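You operate a simulated robot arm through the tools that you are given. There is no shell and no other tool.

You run a simulated robot arm. Do the job below in one go: nothing can be reset, and whatever is moved stays where it is left.

JOB
Close the card desk drawer. Open the key desk drawer, put the yellow cap from the inside of the key desk drawer on the narrow end of the red pedestal and shut the drawer again. Open the lamp desk drawer, take the green lamp from the inside of the lamp desk drawer and put it on the paper disc and shut the drawer again. Press the test button two times. Put two of the white discs from the wide end of the red pedestal on the rear strip of the long bench. Fetch the white-cap bottle and stand it on the wide end of the red pedestal. Any order will do. Set down upright: yellow cap, white-cap bottle.

Only the result counts: the job must be done as asked and must still hold three seconds after the hand-in. Knocking over, shifting, dropping, spilling or breaking anything else fails it. Lids that push on must go on centred and level and be pressed home; caps that screw on are set level and turned clockwise until they are tight.

ROBOT AND FRAMES
A 6-joint arm with a fingered hand on a trunk, on a base that moves. Base frame: it is fixed to the floor where the robot stands at the start and does not move with it; the origin is under the middle of the robot, x ahead of it, y to its left, z up. Lengths are in cm, angles in rad, forces in N, time in s.
With the tool pointing down near the work surface it reaches from about 46 to 80 cm from the robot's upright axis, wherever it stands. Its first joint turns from -2.897 to 2.897 rad. Places, roughly: card desk drawer [-30, 210, 70]; green lamp (3x3x4 cm) [-130, 320, 70]; key desk drawer [-70, 260, 70]; lamp desk drawer [-120, 320, 70]; narrow end of the red pedestal (18x20 cm) [-138, 388, 90]; paper disc (5x5x1 cm) [-360, 580, 90]; rear strip of the long bench (60x25 cm) [-288, 538, 86]; test button [-130, 360, 90]; white disc (5x5x3 cm) [-150, 390, 90]; white-cap bottle (4x4x9 cm) [-200, 430, 90]; wide end of the red pedestal [-150, 400, 90]; yellow cap (5x5x5 cm) [-70, 260, 70]. Payload 4 kg.
Tool frame: the origin (TCP) lies between the finger pads and is the grasp point; the fingertips stand 2 cm ahead of it; z points along the fingers, y is the line along which they close. The gripper opens to 14 cm; its body begins 5.4 cm behind the TCP. The gripper is a hand of 3 fingers: y runs from the thumb to the fingers, the wrist lies at [0, 0, -21.5] in the tool frame.
Orientation is told as [roll, pitch, yaw] about the base's x, y, z axes, in that order, counted from this pose: with the fingers straight down and closing along the base's y, the tool's x points along the base's -x, its y along +y and its z along -z.

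CONTROLS
- The arm moves only by the tool drive_tool. Its arguments are lists of equal length, an entry for each row: "delta_pos": the shift along the tool's x, y, z in cm, a list of three; "turn": the turn, a rotation vector about the tool's x, y, z in rad, a list of three. In form: {"delta_pos": [[dx, dy, dz], ...], "turn": [[wx, wy, wz], ...]}. A call has 1 to 20 rows; each row is the pose to reach, as a shift and turn from the pose commanded when the call began, along the tool's axes at that moment. Rows are played at 5 a second. More than 5 cm and 0.15 rad between two rows, and nothing of the call is played. Where a pose cannot be reached the arm comes as near as it can. A force on the tool above 40 N (or 10 N above the force at the start of the call, whichever is more), or a blocked arm, ends the call early, and 0.2 s more pass. In this call time passes only in rows, and 0.2 s behind the last. It gives the time, the measured TCP pose, the force on the tool (base axes), the opening and the grip force at its end, in the units of the frame above (readings bear some noise), with the torque about the TCP (base axes, N m) and any sound that the robot's microphone picked up, and new pictures: "pictures" is both (left out), scene, wrist or none.
- Cameras (640 x 400 px; columns grow to the right, rows downward): "scene" is now at [6.27, 18.1, 143.13]; the picture's right is [-0.11, -0.99, 0.00], its down [-0.69, 0.08, -0.72] and it looks along [0.72, -0.08, -0.69] (base axes); focal length 292 px, centre (320, 200). "wrist" rides on the gripper at [7.4, -4.3, -7.9] in the tool frame; the picture's right is [0.50, 0.87, 0.00], its down [-0.59, 0.34, -0.73] and it looks along [-0.64, 0.37, 0.68] (tool axes); focal length 275 px, centre (320, 200). There is no depth. A picture from a camera that has moved, and an enlarged one, comes with that camera's place and axes in the base frame and with its lens.
- slide_trunk(by): moves the trunk up (or, below 0, down) by that many cm; the arm and the scene camera ride with it, the base frame stays. It gives what a move gives, with no picture.
- base_move(legs): drives the robot by 1 to 6 legs, each [ahead, left, turn to the left] in cm, cm and rad, along the robot's own axes; the way and the turn of a leg run together, so that a leg with both is an arc; at most 150 cm and 3.142 rad a leg. The arm and the cameras ride along, it lands a little off, and it stops where it bumps. It gives what a move gives, and a new picture of the scene camera.
- curl_fingers(finger1, finger2, thumb_bend): sets how far each is bent, from 0 (flat) to 1 (curled in); at 0.3 the hand is open as for a grip, at 0.7 the pads meet at the TCP. One left out holds its place. A second passes; each finger stops where it meets its share of the squeeze, and holds until it gets a number again. It is the only way to open and close the hand. It gives what a move gives, with no picture; readings hold the bend of each and the force on the fingers (four entries, about 0 where the hand has none), thumb and palm.
- pan_tilt(pan, tilt): turns the head with the scene camera to pan (to the left, within 2.094 rad either way) and tilt (down, from -0.506 to 1.204), counted from straight ahead of the robot. It gives what a move gives, and a new picture of the scene camera.
- zoom(camera, box): a new picture of the part [left, top, right, bottom] of that camera's present view, enlarged. The clock stands still meanwhile.
- finish_job(): hands the job in; it is judged then, once.

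Nothing tells you exact positions but the pictures and the camera data. Unless the task says otherwise, let go and move clear before handing in.

The tools are called after ">>>" as a command line: name --argument value ..., lists and objects as JSON in quotes. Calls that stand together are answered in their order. drive_tool: Moves the arm, as the interface text tells. Its arguments: {"type":"object","properties":{"delta_pos":{"type":"array","items":{"type":"array","items":{"type":"number"}}},"turn":{"type":"array","items":{"type":"array","items":{"type":"number"}}},"pictures":{"type":"string","enum":["both","scene","wrist","none"]}},"required":["delta_pos","turn"]} The other tools are called the same way: slide_trunk (by) moves the trunk up or down; curl_fingers (finger1, finger2, thumb_bend) moves the fingers one by one; base_move (legs) drives the base; pan_tilt (pan, tilt) turns the head that bears the scene camera; zoom (camera, box) takes an enlarged picture of a part of a camera's view; finish_job () hands the job in.

At the start:

```text
clock: 0.0
ee_pos: [54.57, 21.16, 94.21]
orientation: [0.002, 0.0, 0.0]
force: [0.3, -0.2, -0.1]
torque: [-0.02, -0.01, 0.0]
grip_width: 13.98
grip_force: 0.0
shape: jaw
bend: [0.3, 0.3, 0.3]
finger forces: [0.0, 0.1, 0.0, 0.0, 0.0, 0.0]
trunk travel left (down, up): [-2.5, 56.5]
robot x, y, heading: [0.11, -0.45, -0.001]
head pan, tilt (commanded): [-0.11, 0.766]
```

scene: 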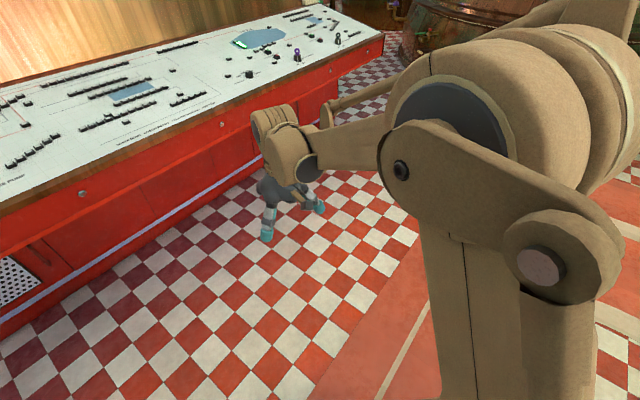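
wrist: 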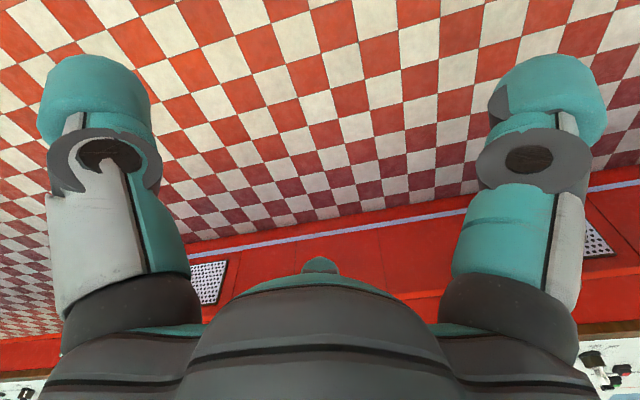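

I see a red control-panel console ahead to the left and the arm on the right; the work places lie far to the left and behind (x negative, y 200–580). I'll first look around with the head.

>>> pan_tilt --pan 1.57 --tilt 0.3

>>> pan_tilt --pan 2.094 --tilt 0.3

>>> pan_tilt --pan 0.8 --tilt 0.3

```text
clock: 1.7
ee_pos: [54.54, 21.2, 94.21]
orientation: [0.0, -0.001, 0.002]
force: [-0.3, -0.1, 0.3]
torque: [0.0, 0.03, 0.0]
grip_width: 13.99
grip_force: 0.1
shape: jaw
bend: [0.3, 0.3, 0.3]
finger forces: [0.1, 0.1, 0.0, 0.0, 0.0, 0.0]
trunk travel left (down, up): [-2.5, 56.5]
robot x, y, heading: [0.13, -0.08, -0.004]
head pan, tilt (commanded): [1.571, 0.3]
camera scene: at [-1.89, 28.34, 147.29], right [1.0, 0.0, 0.0], down [0.0, -0.3, -0.96], along [0.0, 0.96, -0.3], focal length 292 px, centre (320, 200)
```

scene: 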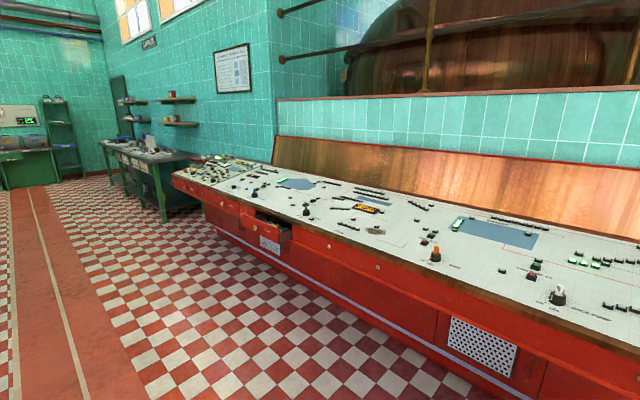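

```text
clock: 2.7
ee_pos: [54.59, 20.99, 94.03]
orientation: [0.0, 0.002, 0.002]
force: [0.3, 0.7, 0.3]
torque: [0.0, -0.02, -0.01]
grip_width: 13.99
grip_force: 0.1
shape: jaw
bend: [0.3, 0.3, 0.3]
finger forces: [0.0, 0.0, 0.0, 0.1, 0.0, 0.1]
trunk travel left (down, up): [-2.5, 56.5]
robot x, y, heading: [-0.08, -0.08, -0.0]
head pan, tilt (commanded): [2.094, 0.3]
camera scene: at [-6.56, 27.09, 147.29], right [0.87, 0.5, 0.0], down [0.15, -0.26, -0.96], along [-0.48, 0.83, -0.3], focal length 292 px, centre (320, 200)
```

scene: 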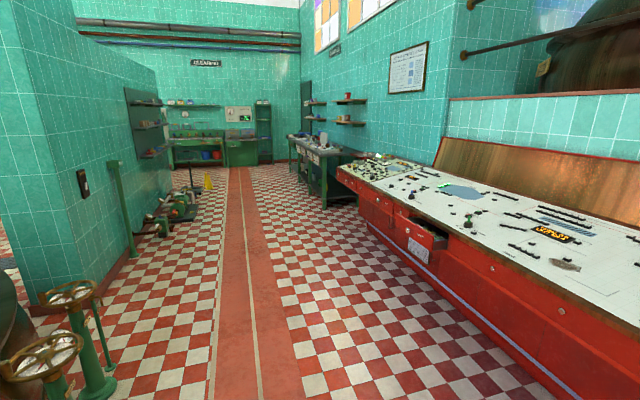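

```text
clock: 4.1
ee_pos: [54.6, 21.11, 94.1]
orientation: [-0.001, -0.001, 0.0]
force: [0.2, 0.3, 0.8]
torque: [-0.02, -0.01, -0.01]
grip_width: 13.97
grip_force: 0.2
shape: jaw
bend: [0.3, 0.3, 0.3]
finger forces: [0.1, 0.1, 0.0, 0.0, 0.1, 0.1]
trunk travel left (down, up): [-2.5, 56.5]
robot x, y, heading: [-0.12, -0.09, -0.001]
head pan, tilt (commanded): [0.799, 0.3]
camera scene: at [4.61, 25.7, 147.29], right [0.72, -0.7, 0.0], down [-0.21, -0.21, -0.96], along [0.67, 0.69, -0.3], focal length 292 px, centre (320, 200)
```

scene: 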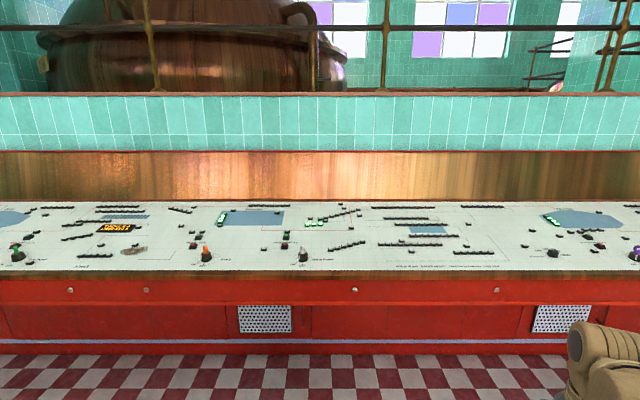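

The console runs diagonally (roughly along [-0.7, 0.7]), with an open drawer about where the card desk drawer should be, and the green benches lie beyond it. I'll turn to face the console and slide along it while keeping a clear distance.

>>> base_move --legs '[[0, 0, 0.785], [0, 150, 0]]'

>>> pan_tilt --pan 0.0 --tilt 0.5

```text
clock: 13.7
ee_pos: [-81.65, 160.57, 94.22]
orientation: [0.001, 0.001, 0.774]
force: [-0.1, 0.8, 0.8]
torque: [-0.01, -0.02, 0.01]
grip_width: 13.98
grip_force: 0.0
shape: jaw
bend: [0.3, 0.3, 0.3]
finger forces: [0.0, 0.1, 0.0, 0.0, 0.1, 0.1]
trunk travel left (down, up): [-2.5, 56.5]
robot x, y, heading: [-106.09, 107.43, 0.773]
head pan, tilt (commanded): [0.799, 0.3]
camera scene: at [-120.54, 128.82, 147.29], right [1.0, 0.0, 0.0], down [0.0, -0.3, -0.96], along [0.0, 0.96, -0.3], focal length 292 px, centre (320, 200)
```

scene: 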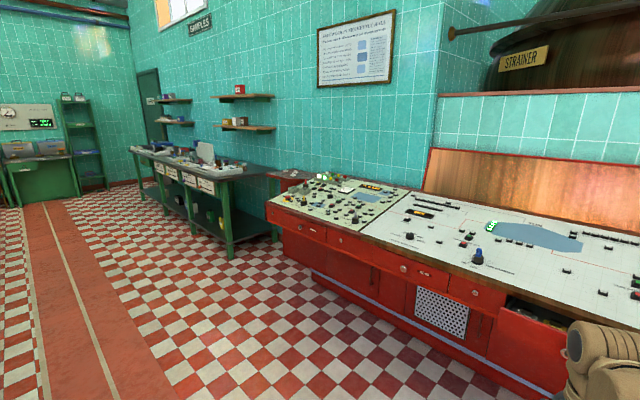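

```text
clock: 14.8
ee_pos: [-81.62, 160.58, 94.28]
orientation: [0.0, -0.001, 0.772]
force: [-0.3, 0.6, -0.1]
torque: [0.0, 0.01, 0.0]
grip_width: 13.99
grip_force: 0.0
shape: jaw
bend: [0.3, 0.3, 0.3]
finger forces: [0.0, 0.0, 0.1, 0.0, 0.1, 0.1]
trunk travel left (down, up): [-2.5, 56.5]
robot x, y, heading: [-105.79, 107.0, 0.773]
head pan, tilt (commanded): [0.0, 0.499]
camera scene: at [-114.01, 125.84, 145.45], right [0.7, -0.71, 0.0], down [-0.34, -0.34, -0.88], along [0.63, 0.61, -0.48], focal length 292 px, centre (320, 200)
```

scene: 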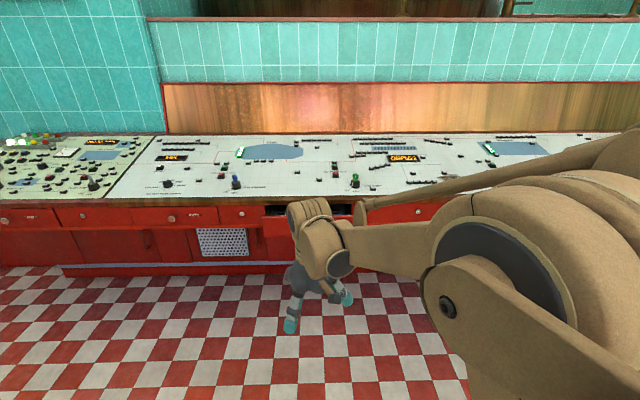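

I see the open drawer right behind the arm, and further drawers to the left. I'll look closer at the console and the far end.

>>> pan_tilt --pan 0.799 --tilt 0.3

>>> zoom --camera "scene" --box '[250, 160, 450, 285]'

>>> zoom --camera "scene" --box '[110, 80, 310, 205]'

>>> zoom --camera "scene" --box '[400, 240, 600, 365]'

```text
clock: 15.9
ee_pos: [-81.6, 160.55, 94.1]
orientation: [0.0, -0.001, 0.772]
force: [0.8, -0.5, -0.7]
torque: [-0.02, -0.03, 0.01]
grip_width: 13.96
grip_force: 0.0
shape: jaw
bend: [0.3, 0.3, 0.3]
finger forces: [0.1, 0.0, 0.0, 0.0, 0.0, 0.1]
trunk travel left (down, up): [-2.5, 56.5]
robot x, y, heading: [-105.88, 107.38, 0.777]
head pan, tilt (commanded): [0.799, 0.3]
camera scene: at [-120.53, 128.81, 147.29], right [1.0, 0.0, 0.0], down [0.0, -0.3, -0.96], along [0.0, 0.96, -0.3], focal length 292 px, centre (320, 200)
```

scene: 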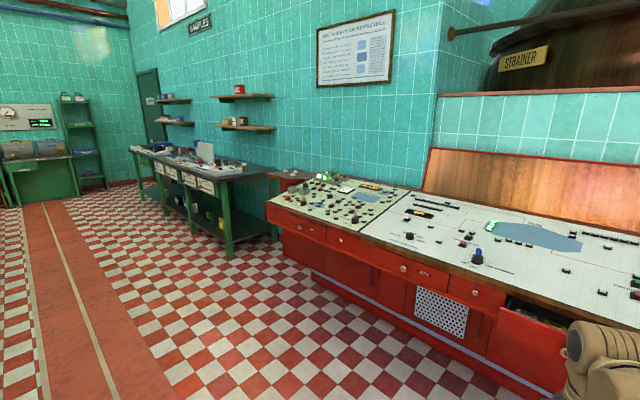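

```text
3.20 times, centred on (350, 222) of scene
camera zoom: at [-120.53, 128.81, 147.29], right [1.0, 0.0, 0.0], down [0.0, -0.3, -0.96], along [0.0, 0.96, -0.3], focal length 934 px, centre (224, 128)
```

zoom: 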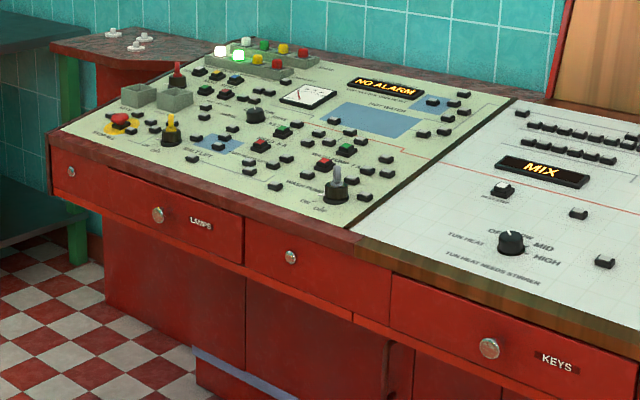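

```text
3.20 times, centred on (210, 142) of scene
camera zoom: at [-120.53, 128.81, 147.29], right [1.0, 0.0, 0.0], down [0.0, -0.3, -0.96], along [0.0, 0.96, -0.3], focal length 934 px, centre (672, 384)
```

zoom: 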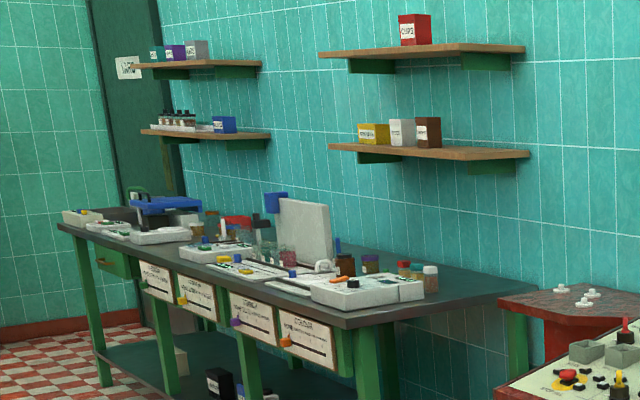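

```text
3.20 times, centred on (500, 302) of scene
camera zoom: at [-120.53, 128.81, 147.29], right [1.0, 0.0, 0.0], down [0.0, -0.3, -0.96], along [0.0, 0.96, -0.3], focal length 934 px, centre (-256, -128)
```

zoom: 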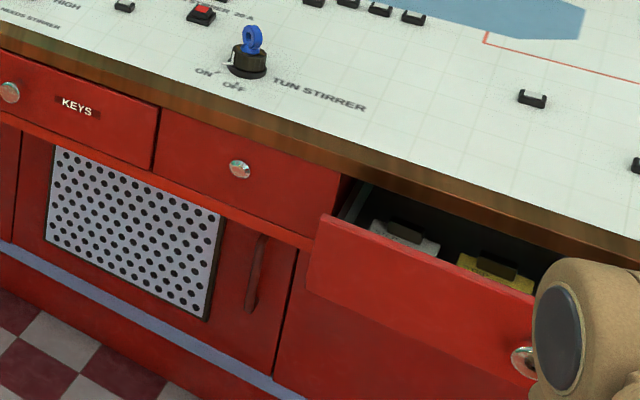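

The KEYS and LAMPS drawers and the open card drawer all sit on a front face perpendicular to [0.71, 0.71], about 124 cm out, with knobs near z 70. The red pedestal with the white discs and the long bench lie beyond it. I'll bring the hand to a horizontal, forward-pointing pose at knob height while there is free space.

>>> drive_tool --delta_pos '[[-2.25, 0, 2.79], [-4.47, 0, 5.36], [-6.64, 0, 7.69], [-8.74, 0, 9.79], [-10.75, 0, 11.68], [-12.64, 0, 13.37], [-14.39, 0, 14.87], [-15.98, 0, 16.19], [-17.39, 0, 17.35], [-18.62, 0, 18.38], [-19.64, 0, 19.29], [-20.45, 0, 20.1], [-21.03, 0, 20.84], [-21.38, 0, 21.53], [-21.5, 0, 22.2]]' --turn '[[0, -0.1047, 0], [0, -0.2094, 0], [0, -0.3142, 0], [0, -0.4189, 0], [0, -0.5236, 0], [0, -0.6283, 0], [0, -0.733, 0], [0, -0.8378, 0], [0, -0.9425, 0], [0, -1.0472, 0], [0, -1.1519, 0], [0, -1.2566, 0], [0, -1.3614, 0], [0, -1.4661, 0], [0, -1.5708, 0]]' --pictures "both"

>>> pan_tilt --pan 0.0 --tilt 0.5

```text
clock: 19.1
ee_pos: [-66.44, 174.96, 74.05]
orientation: [-0.241, -1.569, 1.015]
force: [0.3, 0.0, -0.1]
torque: [-0.04, -0.03, 0.0]
grip_width: 13.97
grip_force: 0.0
shape: jaw
bend: [0.3, 0.3, 0.3]
finger forces: [0.1, 0.0, 0.1, 0.1, 0.1, 0.0]
out of reach, approached as far as the arm can: row 15
trunk travel left (down, up): [-2.5, 56.5]
robot x, y, heading: [-105.68, 107.52, 0.773]
head pan, tilt (commanded): [0.799, 0.3]
camera scene: at [-120.54, 128.82, 147.29], right [1.0, 0.0, 0.0], down [0.0, -0.3, -0.96], along [0.0, 0.96, -0.3], focal length 292 px, centre (320, 200)
camera wrist: at [-69.12, 166.44, 66.73], right [-0.61, 0.62, -0.5], down [-0.76, -0.27, 0.59], along [0.23, 0.74, 0.64], focal length 275 px, centre (320, 200)
```

scene: 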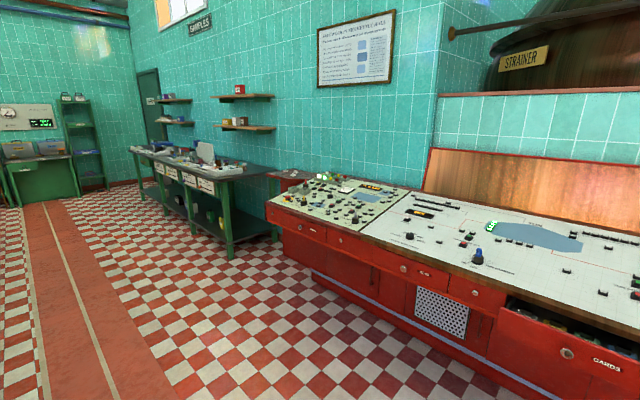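
wrist: 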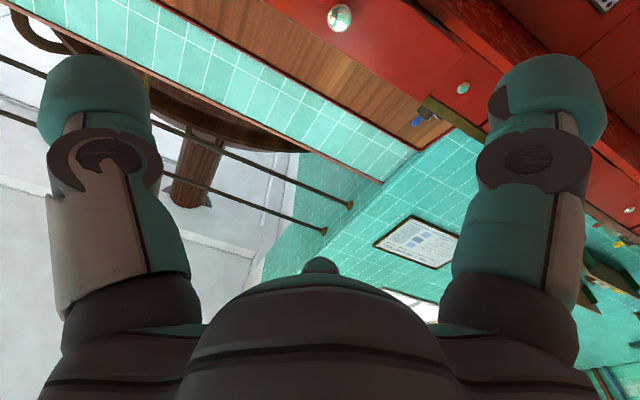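

```text
clock: 20.2
ee_pos: [-66.43, 174.93, 74.05]
orientation: [-0.13, -1.569, 0.904]
force: [-0.3, -0.4, 0.3]
torque: [0.0, 0.01, 0.01]
grip_width: 14.0
grip_force: 0.1
shape: jaw
bend: [0.3, 0.3, 0.3]
finger forces: [0.0, 0.1, 0.0, 0.1, 0.0, 0.1]
trunk travel left (down, up): [-2.5, 56.5]
robot x, y, heading: [-105.87, 107.47, 0.773]
head pan, tilt (commanded): [0.0, 0.499]
camera scene: at [-114.01, 125.85, 145.45], right [0.7, -0.71, 0.0], down [-0.34, -0.34, -0.88], along [0.63, 0.61, -0.48], focal length 292 px, centre (320, 200)
```

scene: 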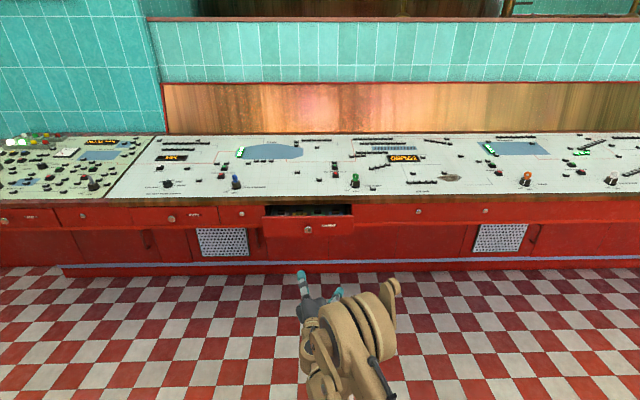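

The card drawer's knob is at about [-44, 201, 74.5], about 10 cm out. I'll move ahead so the open fingers straddle it, then push the face in.

>>> base_move --legs '[[26, 2.9, 0.012]]'

>>> zoom --camera "scene" --box '[220, 160, 420, 285]'

>>> zoom --camera "wrist" --box '[0, 0, 640, 400]'

```text
clock: 22.1
ee_pos: [-50.9, 195.65, 74.09]
orientation: [-0.183, -1.57, 0.969]
force: [-0.6, 0.1, -0.4]
torque: [0.03, 0.04, 0.04]
grip_width: 14.01
grip_force: 0.0
shape: jaw
bend: [0.3, 0.3, 0.3]
finger forces: [0.0, 0.0, 0.0, 0.0, 0.0, 0.1]
trunk travel left (down, up): [-2.5, 56.5]
robot x, y, heading: [-89.62, 127.43, 0.781]
head pan, tilt (commanded): [0.0, 0.499]
camera scene: at [-97.83, 146.03, 145.45], right [0.71, -0.71, 0.0], down [-0.34, -0.34, -0.88], along [0.62, 0.62, -0.48], focal length 292 px, centre (320, 200)
```

scene: 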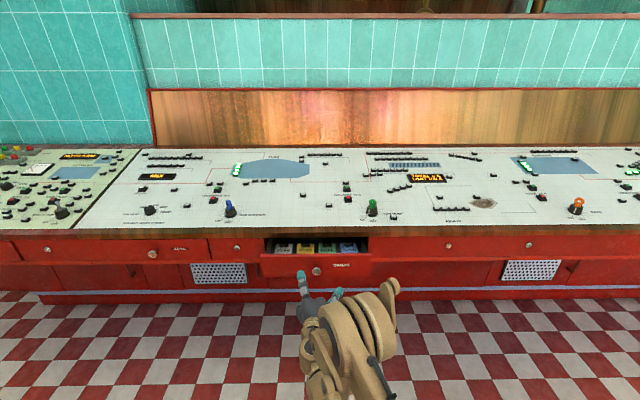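

```text
3.20 times, centred on (320, 222) of scene
camera zoom: at [-97.83, 146.03, 145.45], right [0.71, -0.71, 0.0], down [-0.34, -0.34, -0.88], along [0.62, 0.62, -0.48], focal length 934 px, centre (320, 128)
```

zoom: 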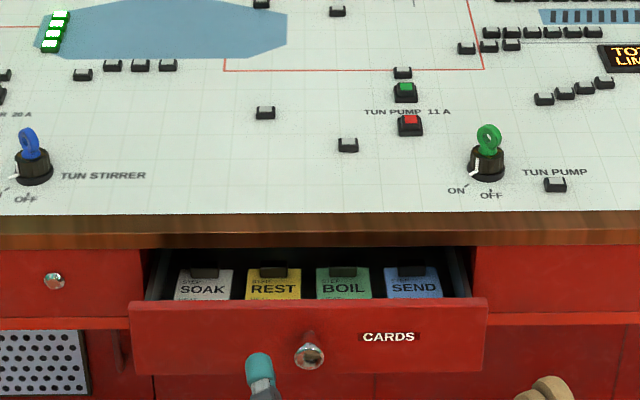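

```text
1.00 times, centred on (320, 200) of wrist (not enlarged: the box is as wide or as high as the picture)
camera zoom: at [-53.38, 187.11, 66.74], right [-0.61, 0.61, -0.5], down [-0.76, -0.28, 0.59], along [0.22, 0.74, 0.64], focal length 275 px, centre (320, 200)
```

zoom: 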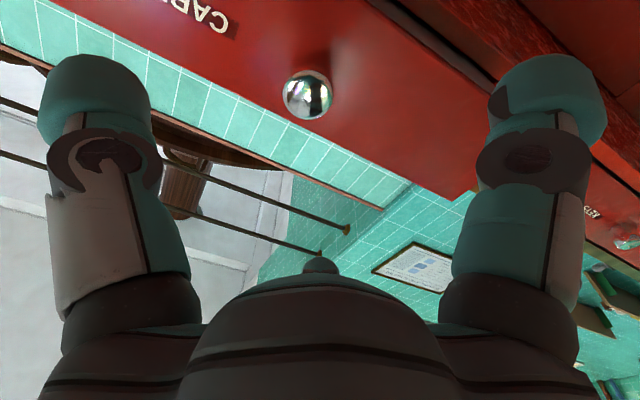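

The knob triangulates to [-43.7, 201.8, 74.6] with the fingers straddling it, so I'll push straight ahead until the drawer is shut.

>>> drive_tool --delta_pos '[[0, 0, 2], [0, 0, 4], [0, 0, 6], [0, 0, 8], [0, 0, 9.5], [0, 0, 10.5], [0, 0, 11.5], [0, 0, 12.5], [0, 0, 13.5], [0, 0, 14.5], [0, 0, 15.5], [0, 0, 16.5], [0, 0, 17.2], [0, 0, 17.9], [0, 0, 18.6], [0, 0, 19.2], [0, 0, 19.8], [0, 0, 20.4]]' --turn '[[0, 0, 0], [0, 0, 0], [0, 0, 0], [0, 0, 0], [0, 0, 0], [0, 0, 0], [0, 0, 0], [0, 0, 0], [0, 0, 0], [0, 0, 0], [0, 0, 0], [0, 0, 0], [0, 0, 0], [0, 0, 0], [0, 0, 0], [0, 0, 0], [0, 0, 0], [0, 0, 0]]' --pictures "both"

```text
clock: 25.9
ee_pos: [-39.64, 204.64, 80.75]
orientation: [-0.138, -1.567, 0.923]
force: [-1.4, 0.2, -0.6]
torque: [-0.04, 0.07, 0.02]
grip_width: 13.99
grip_force: 0.1
shape: jaw
bend: [0.29, 0.3, 0.3]
finger forces: [1.7, 0.0, 0.0, 0.0, 0.0, 0.1]
out of reach, approached as far as the arm can: row 1, 2, 3, 4, 5, 6, 7, 8, 9, 10, 11, 12, 13, 14, 15, 16, 17, 18
trunk travel left (down, up): [-2.5, 56.5]
robot x, y, heading: [-89.24, 127.5, 0.783]
head pan, tilt (commanded): [0.0, 0.499]
camera scene: at [-97.84, 146.05, 145.45], right [0.71, -0.71, 0.0], down [-0.34, -0.34, -0.88], along [0.62, 0.62, -0.48], focal length 292 px, centre (320, 200)
camera wrist: at [-42.23, 196.04, 73.52], right [-0.61, 0.61, -0.5], down [-0.76, -0.28, 0.59], along [0.22, 0.74, 0.63], focal length 275 px, centre (320, 200)
```

scene: 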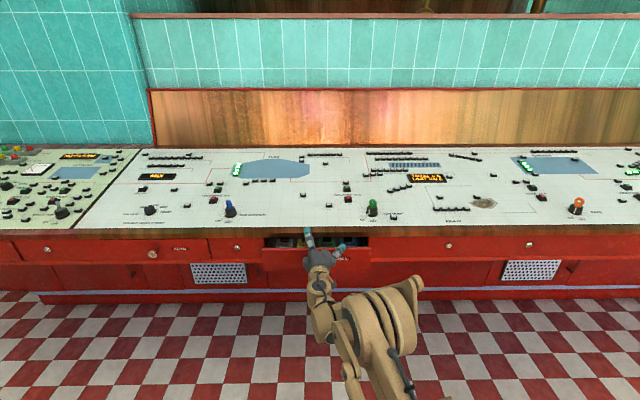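
wrist: 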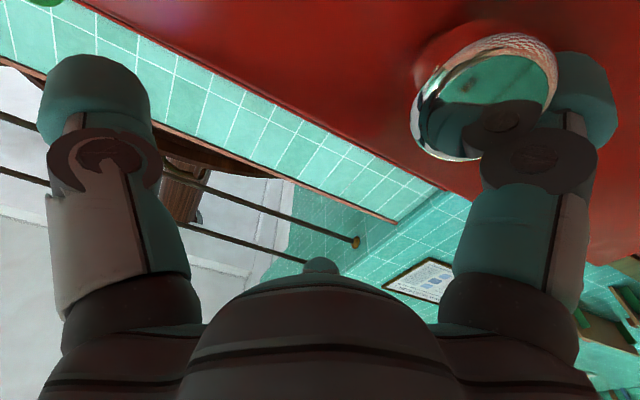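

The hand hit the lower edge of its reach and rode up to z 80.8 above the drawer face, so I need to stand closer. I'll raise the trunk clear of the drawer, back off, and re-pose the arm.

>>> slide_trunk --by 8

>>> base_move --legs '[[-14, 0, 0]]'

>>> zoom --camera "scene" --box '[220, 140, 420, 265]'

```text
clock: 27.1
ee_pos: [-39.59, 204.61, 88.87]
orientation: [-0.123, -1.568, 0.907]
force: [0.5, 0.6, 0.5]
torque: [-0.05, -0.02, 0.01]
grip_width: 13.99
grip_force: 0.1
shape: jaw
bend: [0.3, 0.3, 0.3]
finger forces: [0.0, 0.0, 0.1, 0.0, 0.0, 0.0]
trunk travel left (down, up): [-10.5, 48.5]
robot x, y, heading: [-89.71, 127.55, 0.783]
head pan, tilt (commanded): [0.0, 0.499]
```

```text
clock: 28.4
ee_pos: [-49.7, 194.59, 88.96]
orientation: [-0.146, -1.569, 0.931]
force: [0.4, 0.1, 0.5]
torque: [-0.04, -0.01, 0.01]
grip_width: 14.01
grip_force: 0.0
shape: jaw
bend: [0.3, 0.3, 0.3]
finger forces: [0.0, 0.0, 0.0, 0.0, 0.0, 0.0]
trunk travel left (down, up): [-10.5, 48.5]
robot x, y, heading: [-99.68, 117.67, 0.787]
head pan, tilt (commanded): [0.0, 0.499]
camera scene: at [-107.8, 136.06, 153.46], right [0.71, -0.71, 0.0], down [-0.34, -0.34, -0.88], along [0.62, 0.62, -0.48], focal length 292 px, centre (320, 200)
```

scene: 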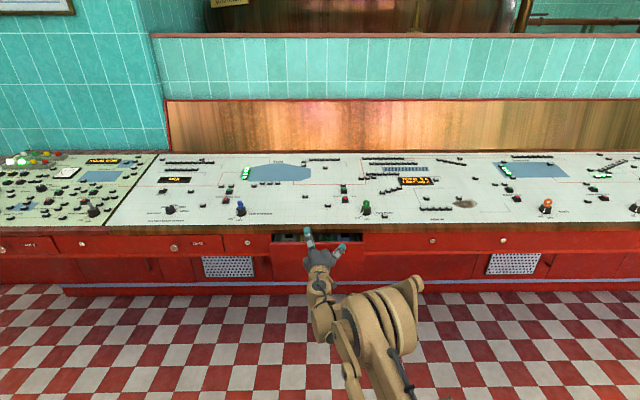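

```text
3.20 times, centred on (320, 202) of scene
camera zoom: at [-107.8, 136.06, 153.46], right [0.71, -0.71, 0.0], down [-0.34, -0.34, -0.88], along [0.62, 0.62, -0.48], focal length 934 px, centre (320, 192)
```

zoom: 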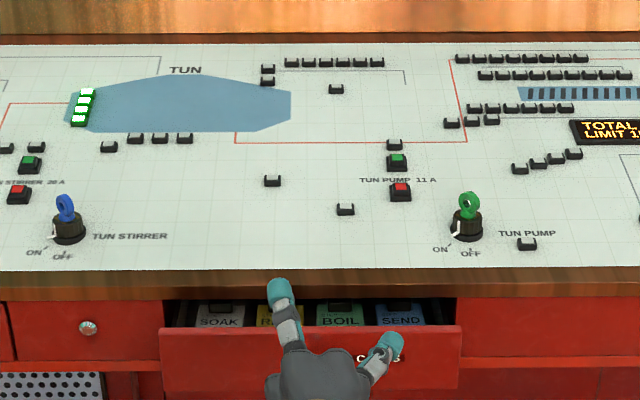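

The drawer is unchanged. I'll retract the arm nearer to the robot with a slight downward tilt, so I can stand closer and reach lower.

>>> drive_tool --delta_pos '[[0, 0, -2.5], [0, 0, -5], [0, 0, -7.5], [0, 0, -10], [0, 0, -12.5], [0, 0, -15], [0, 0, -17.5], [0, 0, -20], [0, 0, -20], [0, 0, -20]]' --turn '[[0, 0, 0], [0, 0, 0], [0, 0, 0], [0, 0, 0], [0, 0, 0], [0, 0.08, 0], [0, 0.16, 0], [0, 0.24, 0], [0, 0.32, 0], [0, 0.35, 0]]' --pictures "scene"

```text
clock: 30.6
ee_pos: [-63.95, 180.64, 88.92]
orientation: [-0.001, -1.22, 0.786]
force: [0.4, -0.3, 0.3]
torque: [0.03, -0.02, -0.01]
grip_width: 13.99
grip_force: 0.0
shape: jaw
bend: [0.3, 0.3, 0.3]
finger forces: [0.0, 0.0, 0.0, 0.0, 0.1, 0.0]
out of reach, approached as far as the arm can: row 8
trunk travel left (down, up): [-10.5, 48.5]
robot x, y, heading: [-99.72, 117.58, 0.785]
head pan, tilt (commanded): [0.0, 0.499]
camera scene: at [-107.75, 136.11, 153.45], right [0.71, -0.71, 0.0], down [-0.34, -0.34, -0.88], along [0.62, 0.62, -0.48], focal length 292 px, centre (320, 200)
```

scene: 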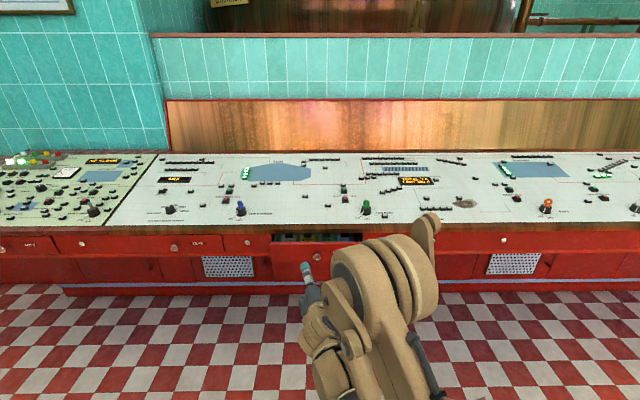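

The arm's commanded pose follows the reached one, and the slight downward tilt is easier to reach. I'll lower the trunk fully and bring the hand to knob height.

>>> slide_trunk --by -10.3

>>> drive_tool --delta_pos '[[1, 0, 0.36], [2, 0, 0.73], [3, 0, 1.1], [3.4, 0, 1.24]]' --turn '[[0, 0, 0], [0, 0, 0], [0, 0, 0], [0, 0, 0]]' --pictures "wrist"

```text
clock: 32.0
ee_pos: [-63.71, 180.53, 78.48]
orientation: [-0.001, -1.218, 0.787]
force: [-1.2, -0.2, -0.6]
torque: [0.0, 0.01, 0.02]
grip_width: 14.04
grip_force: 0.0
shape: jaw
bend: [0.3, 0.3, 0.3]
finger forces: [0.0, 0.0, 0.1, 0.0, 0.0, 0.0]
trunk travel left (down, up): [-0.2, 58.8]
robot x, y, heading: [-99.06, 117.68, 0.785]
head pan, tilt (commanded): [0.0, 0.499]
```

```text
clock: 33.0
ee_pos: [-63.6, 181.0, 75.16]
orientation: [-0.002, -1.216, 0.788]
force: [1.3, 0.7, -0.7]
torque: [-0.01, 0.02, -0.04]
grip_width: 14.0
grip_force: 0.1
shape: jaw
bend: [0.3, 0.3, 0.3]
finger forces: [0.1, 0.0, 0.0, 0.0, 0.0, 0.1]
out of reach, approached as far as the arm can: row 3, 4
trunk travel left (down, up): [-0.2, 58.8]
robot x, y, heading: [-99.3, 117.54, 0.787]
head pan, tilt (commanded): [0.0, 0.499]
camera wrist: at [-67.64, 171.0, 71.05], right [-0.73, 0.49, -0.47], down [-0.58, -0.1, 0.81], along [0.35, 0.87, 0.36], focal length 275 px, centre (320, 200)
```

wrist: 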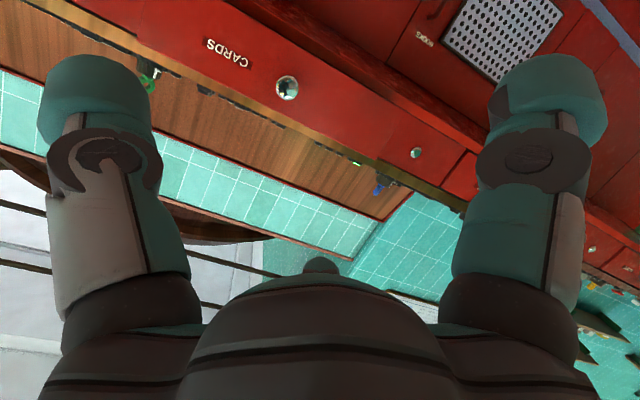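

The hand is at knob height with the knob centred between the fingers. I'll drive ahead so the fingertips get near the drawer face.

>>> base_move --legs '[[24, 0.5, 0]]'

>>> drive_tool --delta_pos '[[-0.35, 0, 0.94], [-0.69, 0, 1.88], [-1.04, 0, 2.82], [-1.38, 0, 3.76], [-1.73, 0, 4.7]]' --turn '[[0, 0, 0], [0, 0, 0], [0, 0, 0], [0, 0, 0], [0, 0, 0]]' --pictures "both"

```text
clock: 34.7
ee_pos: [-47.0, 198.29, 75.26]
orientation: [-0.002, -1.216, 0.785]
force: [-0.4, -0.2, 1.1]
torque: [-0.01, -0.02, 0.01]
grip_width: 13.99
grip_force: 0.2
shape: jaw
bend: [0.3, 0.3, 0.3]
finger forces: [0.0, 0.1, 0.0, 0.1, 0.0, 0.1]
trunk travel left (down, up): [-0.2, 58.8]
robot x, y, heading: [-82.98, 134.73, 0.789]
head pan, tilt (commanded): [0.0, 0.499]
camera scene: at [-91.14, 153.41, 143.15], right [0.71, -0.71, 0.0], down [-0.34, -0.34, -0.88], along [0.62, 0.62, -0.48], focal length 292 px, centre (320, 200)
```

scene: 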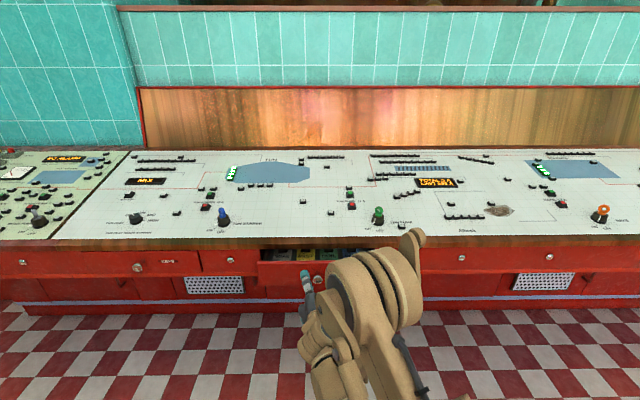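

```text
clock: 35.9
ee_pos: [-43.42, 201.85, 75.19]
orientation: [-0.002, -1.216, 0.785]
force: [0.0, -0.4, -1.1]
torque: [-0.02, -0.03, 0.0]
grip_width: 13.98
grip_force: 0.2
shape: jaw
bend: [0.3, 0.3, 0.3]
finger forces: [0.1, 0.0, 0.1, 0.0, 0.0, 0.0]
trunk travel left (down, up): [-0.2, 58.8]
robot x, y, heading: [-83.11, 135.04, 0.788]
head pan, tilt (commanded): [0.0, 0.499]
camera scene: at [-91.14, 153.42, 143.15], right [0.71, -0.71, 0.0], down [-0.34, -0.34, -0.88], along [0.62, 0.62, -0.48], focal length 292 px, centre (320, 200)
camera wrist: at [-47.47, 191.81, 71.06], right [-0.73, 0.49, -0.47], down [-0.58, -0.1, 0.81], along [0.35, 0.87, 0.36], focal length 275 px, centre (320, 200)
```

scene: 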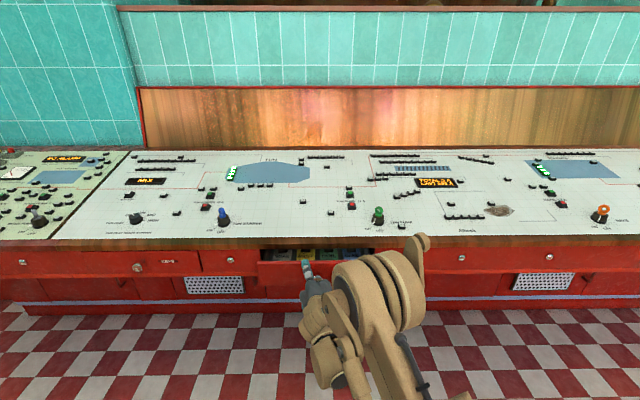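
wrist: 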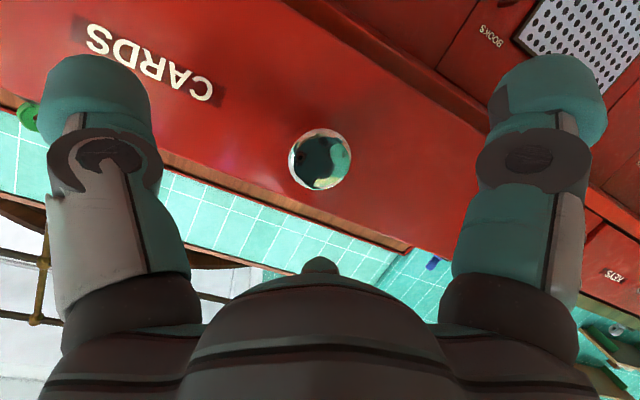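

The knob sits right between the fingers and the arm is within reach. I'll keep pushing forward until the drawer closes.

>>> drive_tool --delta_pos '[[-0.35, 0, 0.94], [-0.69, 0, 1.88], [-1.04, 0, 2.82], [-1.38, 0, 3.76], [-1.73, 0, 4.7], [-2.07, 0, 5.63], [-2.42, 0, 6.57], [-2.76, 0, 7.51], [-3.11, 0, 8.45], [-3.28, 0, 8.92], [-3.45, 0, 9.39], [-3.62, 0, 9.86]]' --turn '[[0, 0, 0], [0, 0, 0], [0, 0, 0], [0, 0, 0], [0, 0, 0], [0, 0, 0], [0, 0, 0], [0, 0, 0], [0, 0, 0], [0, 0, 0], [0, 0, 0], [0, 0, 0]]' --pictures "both"

```text
clock: 38.3
ee_pos: [-36.85, 208.53, 75.33]
orientation: [-0.002, -1.218, 0.791]
force: [-14.1, -21.3, -1.3]
torque: [1.19, -0.94, 0.81]
grip_width: 13.97
grip_force: 0.1
shape: jaw
bend: [0.3, 0.29, 0.3]
finger forces: [0.0, 25.3, 0.0, 0.1, 0.5, 0.0]
trunk travel left (down, up): [-0.2, 58.8]
robot x, y, heading: [-83.14, 134.68, 0.787]
head pan, tilt (commanded): [0.0, 0.499]
stopped in row 11: the force on the tool passed its limit at 46 N (the readings are from after the stop); the commanded pose is now the measured one
camera scene: at [-91.38, 153.07, 143.17], right [0.71, -0.71, 0.0], down [-0.34, -0.34, -0.88], along [0.62, 0.62, -0.48], focal length 292 px, centre (320, 200)
camera wrist: at [-40.85, 198.52, 71.12], right [-0.73, 0.49, -0.47], down [-0.58, -0.1, 0.8], along [0.34, 0.87, 0.36], focal length 275 px, centre (320, 200)
```

scene: 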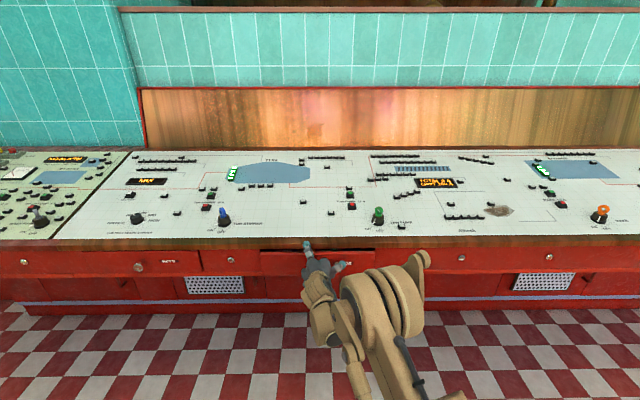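
wrist: 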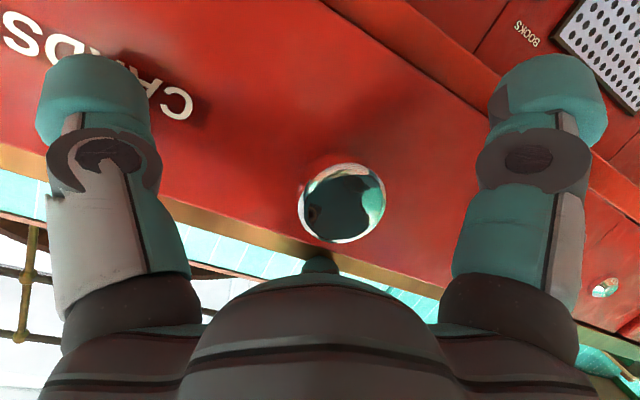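

The push stopped at 46 N, which suggests the drawer is home. I'll back off and look closely.

>>> drive_tool --delta_pos '[[0.7, 0, -1.9], [1.4, 0, -3.8], [2.1, 0, -5.7], [2.8, 0, -7.6]]' --turn '[[0, 0, 0], [0, 0, 0], [0, 0, 0], [0, 0, 0]]' --pictures "wrist"

>>> zoom --camera "scene" --box '[220, 200, 420, 325]'

```text
clock: 39.3
ee_pos: [-42.46, 202.79, 75.18]
orientation: [-0.004, -1.216, 0.792]
force: [-0.6, 1.2, 0.6]
torque: [-0.02, -0.01, -0.02]
grip_width: 14.01
grip_force: 0.1
shape: jaw
bend: [0.3, 0.3, 0.3]
finger forces: [0.0, 0.0, 0.0, 0.0, 0.1, 0.0]
trunk travel left (down, up): [-0.2, 58.8]
robot x, y, heading: [-82.65, 134.93, 0.784]
head pan, tilt (commanded): [0.0, 0.499]
camera wrist: at [-46.43, 192.91, 71.0], right [-0.74, 0.49, -0.47], down [-0.58, -0.1, 0.81], along [0.35, 0.87, 0.36], focal length 275 px, centre (320, 200)
```

wrist: 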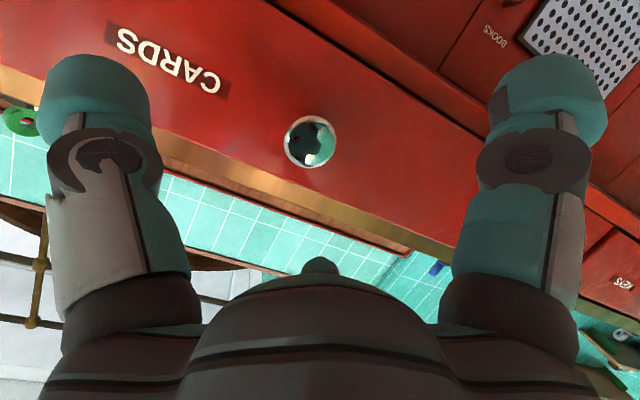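

```text
3.20 times, centred on (320, 262) of scene
camera zoom: at [-91.2, 153.35, 143.15], right [0.71, -0.71, 0.0], down [-0.34, -0.34, -0.88], along [0.62, 0.62, -0.48], focal length 934 px, centre (320, 0)
```

zoom: 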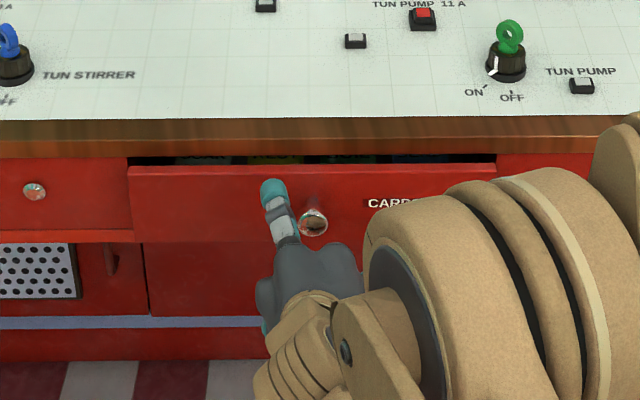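

The drawer is still about 3–4 cm proud of its neighbours. I'll push again more slowly.

>>> drive_tool --delta_pos '[[-0.7, 0, 1.9], [-1.4, 0, 3.8], [-2.1, 0, 5.7], [-2.6, 0, 7.1], [-2.73, 0, 7.5], [-2.9, 0, 7.95], [-3.04, 0, 8.3], [-3.17, 0, 8.65], [-3.3, 0, 9.0], [-3.43, 0, 9.35], [-3.56, 0, 9.7], [-3.69, 0, 10.05], [-3.82, 0, 10.4], [-3.95, 0, 10.75], [-4.08, 0, 11.1], [-4.21, 0, 11.45], [-4.34, 0, 11.8]]' --turn '[[0, 0, 0], [0, 0, 0], [0, 0, 0], [0, 0, 0], [0, 0, 0], [0, 0, 0], [0, 0, 0], [0, 0, 0], [0, 0, 0], [0, 0, 0], [0, 0, 0], [0, 0, 0], [0, 0, 0], [0, 0, 0], [0, 0, 0], [0, 0, 0], [0, 0, 0]]' --pictures "both"

```text
clock: 40.7
ee_pos: [-36.97, 208.55, 75.11]
orientation: [-0.002, -1.217, 0.788]
force: [-14.4, -23.7, -0.4]
torque: [1.29, -0.92, 0.79]
grip_width: 13.97
grip_force: 0.1
shape: jaw
bend: [0.3, 0.29, 0.3]
finger forces: [0.0, 26.1, 0.0, 0.1, 0.6, 0.0]
trunk travel left (down, up): [-0.2, 58.8]
robot x, y, heading: [-83.18, 134.81, 0.786]
head pan, tilt (commanded): [0.0, 0.499]
stopped in row 6: the force on the tool passed its limit at 48 N (the readings are from after the stop); the commanded pose is now the measured one
camera scene: at [-91.45, 153.0, 143.18], right [0.71, -0.71, 0.0], down [-0.34, -0.34, -0.88], along [0.62, 0.62, -0.48], focal length 292 px, centre (320, 200)
camera wrist: at [-40.92, 198.6, 71.07], right [-0.74, 0.49, -0.47], down [-0.58, -0.1, 0.81], along [0.34, 0.87, 0.36], focal length 275 px, centre (320, 200)
```

scene: 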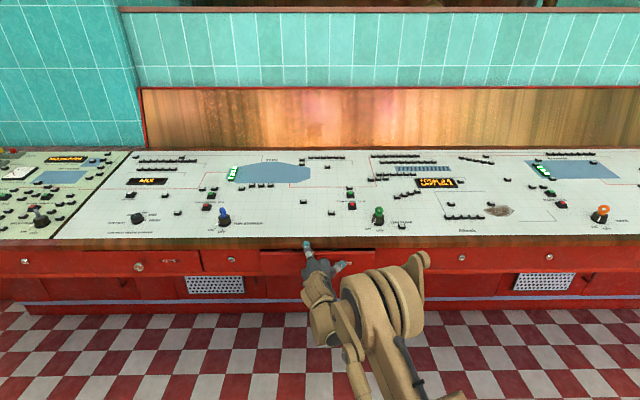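
wrist: 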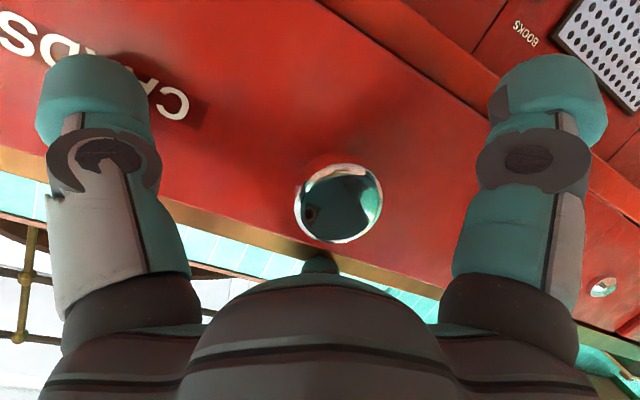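

The wrist geometry shows three fingers at 120°, and the upper one is catching on the console's lip. I'll back off, close the fingers into a narrow cup around the knob, and push again.

>>> drive_tool --delta_pos '[[0.7, 0, -1.9], [1.4, 0, -3.8], [2.1, 0, -5.7], [2.8, 0, -7.6]]' --turn '[[0, 0, 0], [0, 0, 0], [0, 0, 0], [0, 0, 0]]' --pictures "none"

>>> curl_fingers --finger1 0.53 --finger2 0.53 --thumb_bend 0.53

>>> zoom --camera "wrist" --box '[0, 0, 640, 400]'

>>> zoom --camera "scene" --box '[220, 200, 420, 325]'

```text
clock: 41.7
ee_pos: [-42.53, 202.98, 75.14]
orientation: [-0.003, -1.217, 0.792]
force: [0.1, 0.2, 0.6]
torque: [-0.01, 0.04, 0.0]
grip_width: 13.98
grip_force: 0.0
shape: jaw
bend: [0.3, 0.3, 0.3]
finger forces: [0.0, 0.0, 0.0, 0.1, 0.1, 0.0]
trunk travel left (down, up): [-0.2, 58.8]
robot x, y, heading: [-83.05, 134.19, 0.785]
head pan, tilt (commanded): [0.0, 0.499]
```

```text
clock: 42.7
ee_pos: [-42.54, 203.2, 75.1]
orientation: [-0.005, -1.217, 0.792]
force: [0.2, 0.1, 1.1]
torque: [-0.02, -0.03, -0.01]
grip_width: 5.44
grip_force: 0.0
shape: fingers
bend: [0.53, 0.53, 0.53]
finger forces: [0.0, 0.1, 0.1, 0.1, 0.0, 0.1]
trunk travel left (down, up): [-0.2, 58.8]
robot x, y, heading: [-82.81, 134.66, 0.79]
head pan, tilt (commanded): [0.0, 0.499]
```

```text
1.00 times, centred on (320, 200) of wrist (not enlarged: the box is as wide or as high as the picture)
camera zoom: at [-46.52, 193.1, 70.96], right [-0.74, 0.49, -0.47], down [-0.58, -0.1, 0.81], along [0.34, 0.87, 0.36], focal length 275 px, centre (320, 200)
```

zoom: 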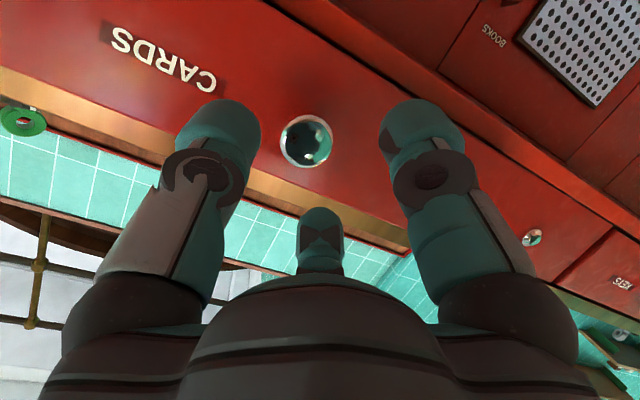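

```text
3.20 times, centred on (320, 262) of scene
camera zoom: at [-91.26, 153.29, 143.15], right [0.71, -0.71, 0.0], down [-0.34, -0.34, -0.88], along [0.62, 0.62, -0.48], focal length 934 px, centre (320, 0)
```

zoom: 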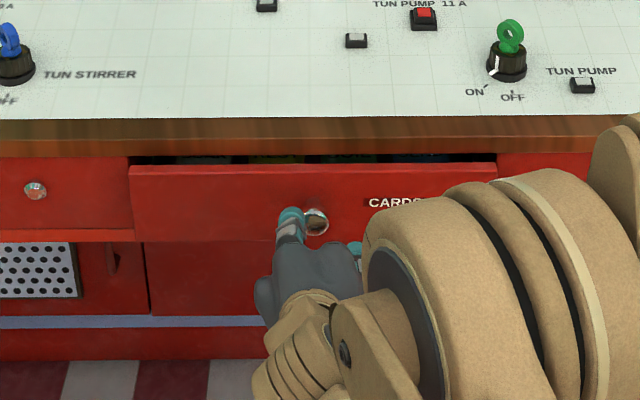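

The cup of fingers is aligned with the knob. Pushing forward again now, with the fingertips narrow enough to pass below the lip.

>>> drive_tool --delta_pos '[[-0.6, 0, 1.9], [-1.2, 0, 3.8], [-1.75, 0, 5.2], [-1.95, 0, 5.7], [-2.1, 0, 6.2], [-2.3, 0, 6.7], [-2.45, 0, 7.2], [-2.6, 0, 7.7], [-2.8, 0, 8.2], [-3.0, 0, 8.7], [-3.15, 0, 9.2], [-3.3, 0, 9.7], [-3.5, 0, 10.2], [-3.7, 0, 10.7], [-3.85, 0, 11.2], [-4.0, 0, 11.7]]' --turn '[[0, 0, 0], [0, 0, 0], [0, 0, 0], [0, 0, 0], [0, 0, 0], [0, 0, 0], [0, 0, 0], [0, 0, 0], [0, 0, 0], [0, 0, 0], [0, 0, 0], [0, 0, 0], [0, 0, 0], [0, 0, 0], [0, 0, 0], [0, 0, 0]]' --pictures "both"

>>> zoom --camera "scene" --box '[220, 200, 420, 325]'

```text
clock: 44.6
ee_pos: [-37.27, 208.9, 75.13]
orientation: [0.001, -1.22, 0.793]
force: [-17.0, -19.6, 9.2]
torque: [0.91, -0.59, 0.3]
grip_width: 5.44
grip_force: 13.9
shape: fingers
bend: [0.53, 0.56, 0.53]
finger forces: [0.1, 27.0, 0.0, 0.1, 0.1, 0.1]
trunk travel left (down, up): [-0.2, 58.8]
robot x, y, heading: [-83.15, 134.56, 0.787]
head pan, tilt (commanded): [0.0, 0.499]
stopped in row 9: the force on the tool passed its limit at 45 N (the readings are from after the stop); the commanded pose is now the measured one
camera scene: at [-91.65, 152.84, 143.19], right [0.71, -0.7, 0.0], down [-0.34, -0.34, -0.88], along [0.62, 0.62, -0.48], focal length 292 px, centre (320, 200)
camera wrist: at [-41.17, 198.83, 70.94], right [-0.74, 0.48, -0.47], down [-0.58, -0.11, 0.8], along [0.34, 0.87, 0.36], focal length 275 px, centre (320, 200)
```

scene: 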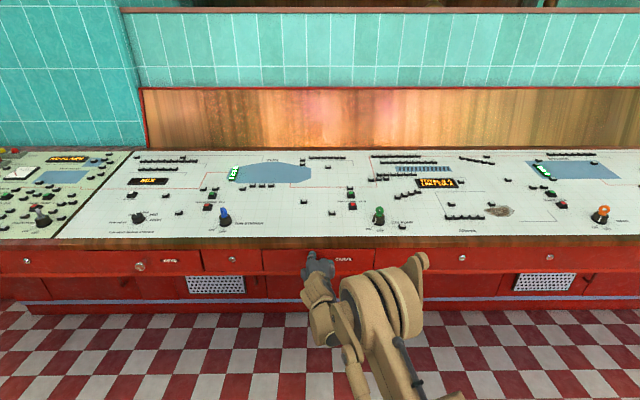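
wrist: 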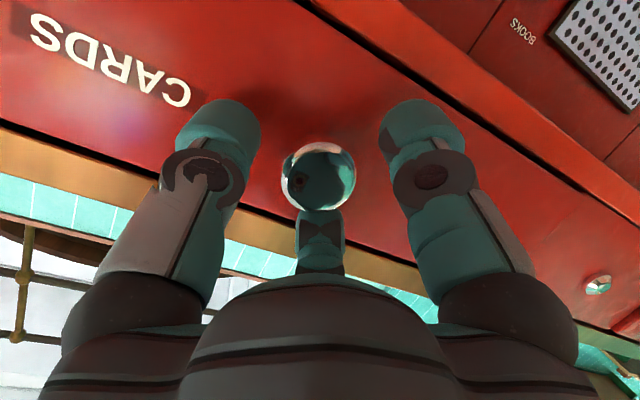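

```text
3.20 times, centred on (320, 262) of scene
camera zoom: at [-91.65, 152.84, 143.19], right [0.71, -0.7, 0.0], down [-0.34, -0.34, -0.88], along [0.62, 0.62, -0.48], focal length 934 px, centre (320, 0)
```

zoom: 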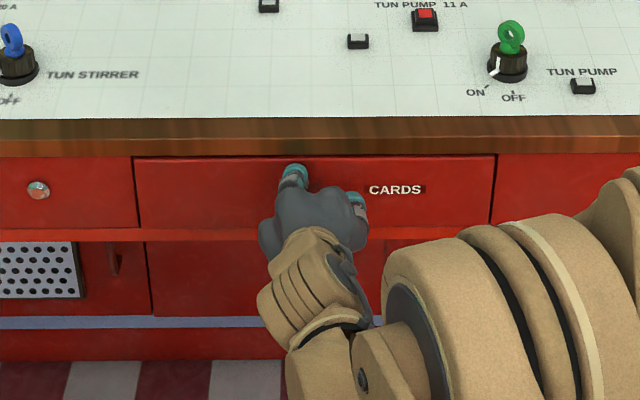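

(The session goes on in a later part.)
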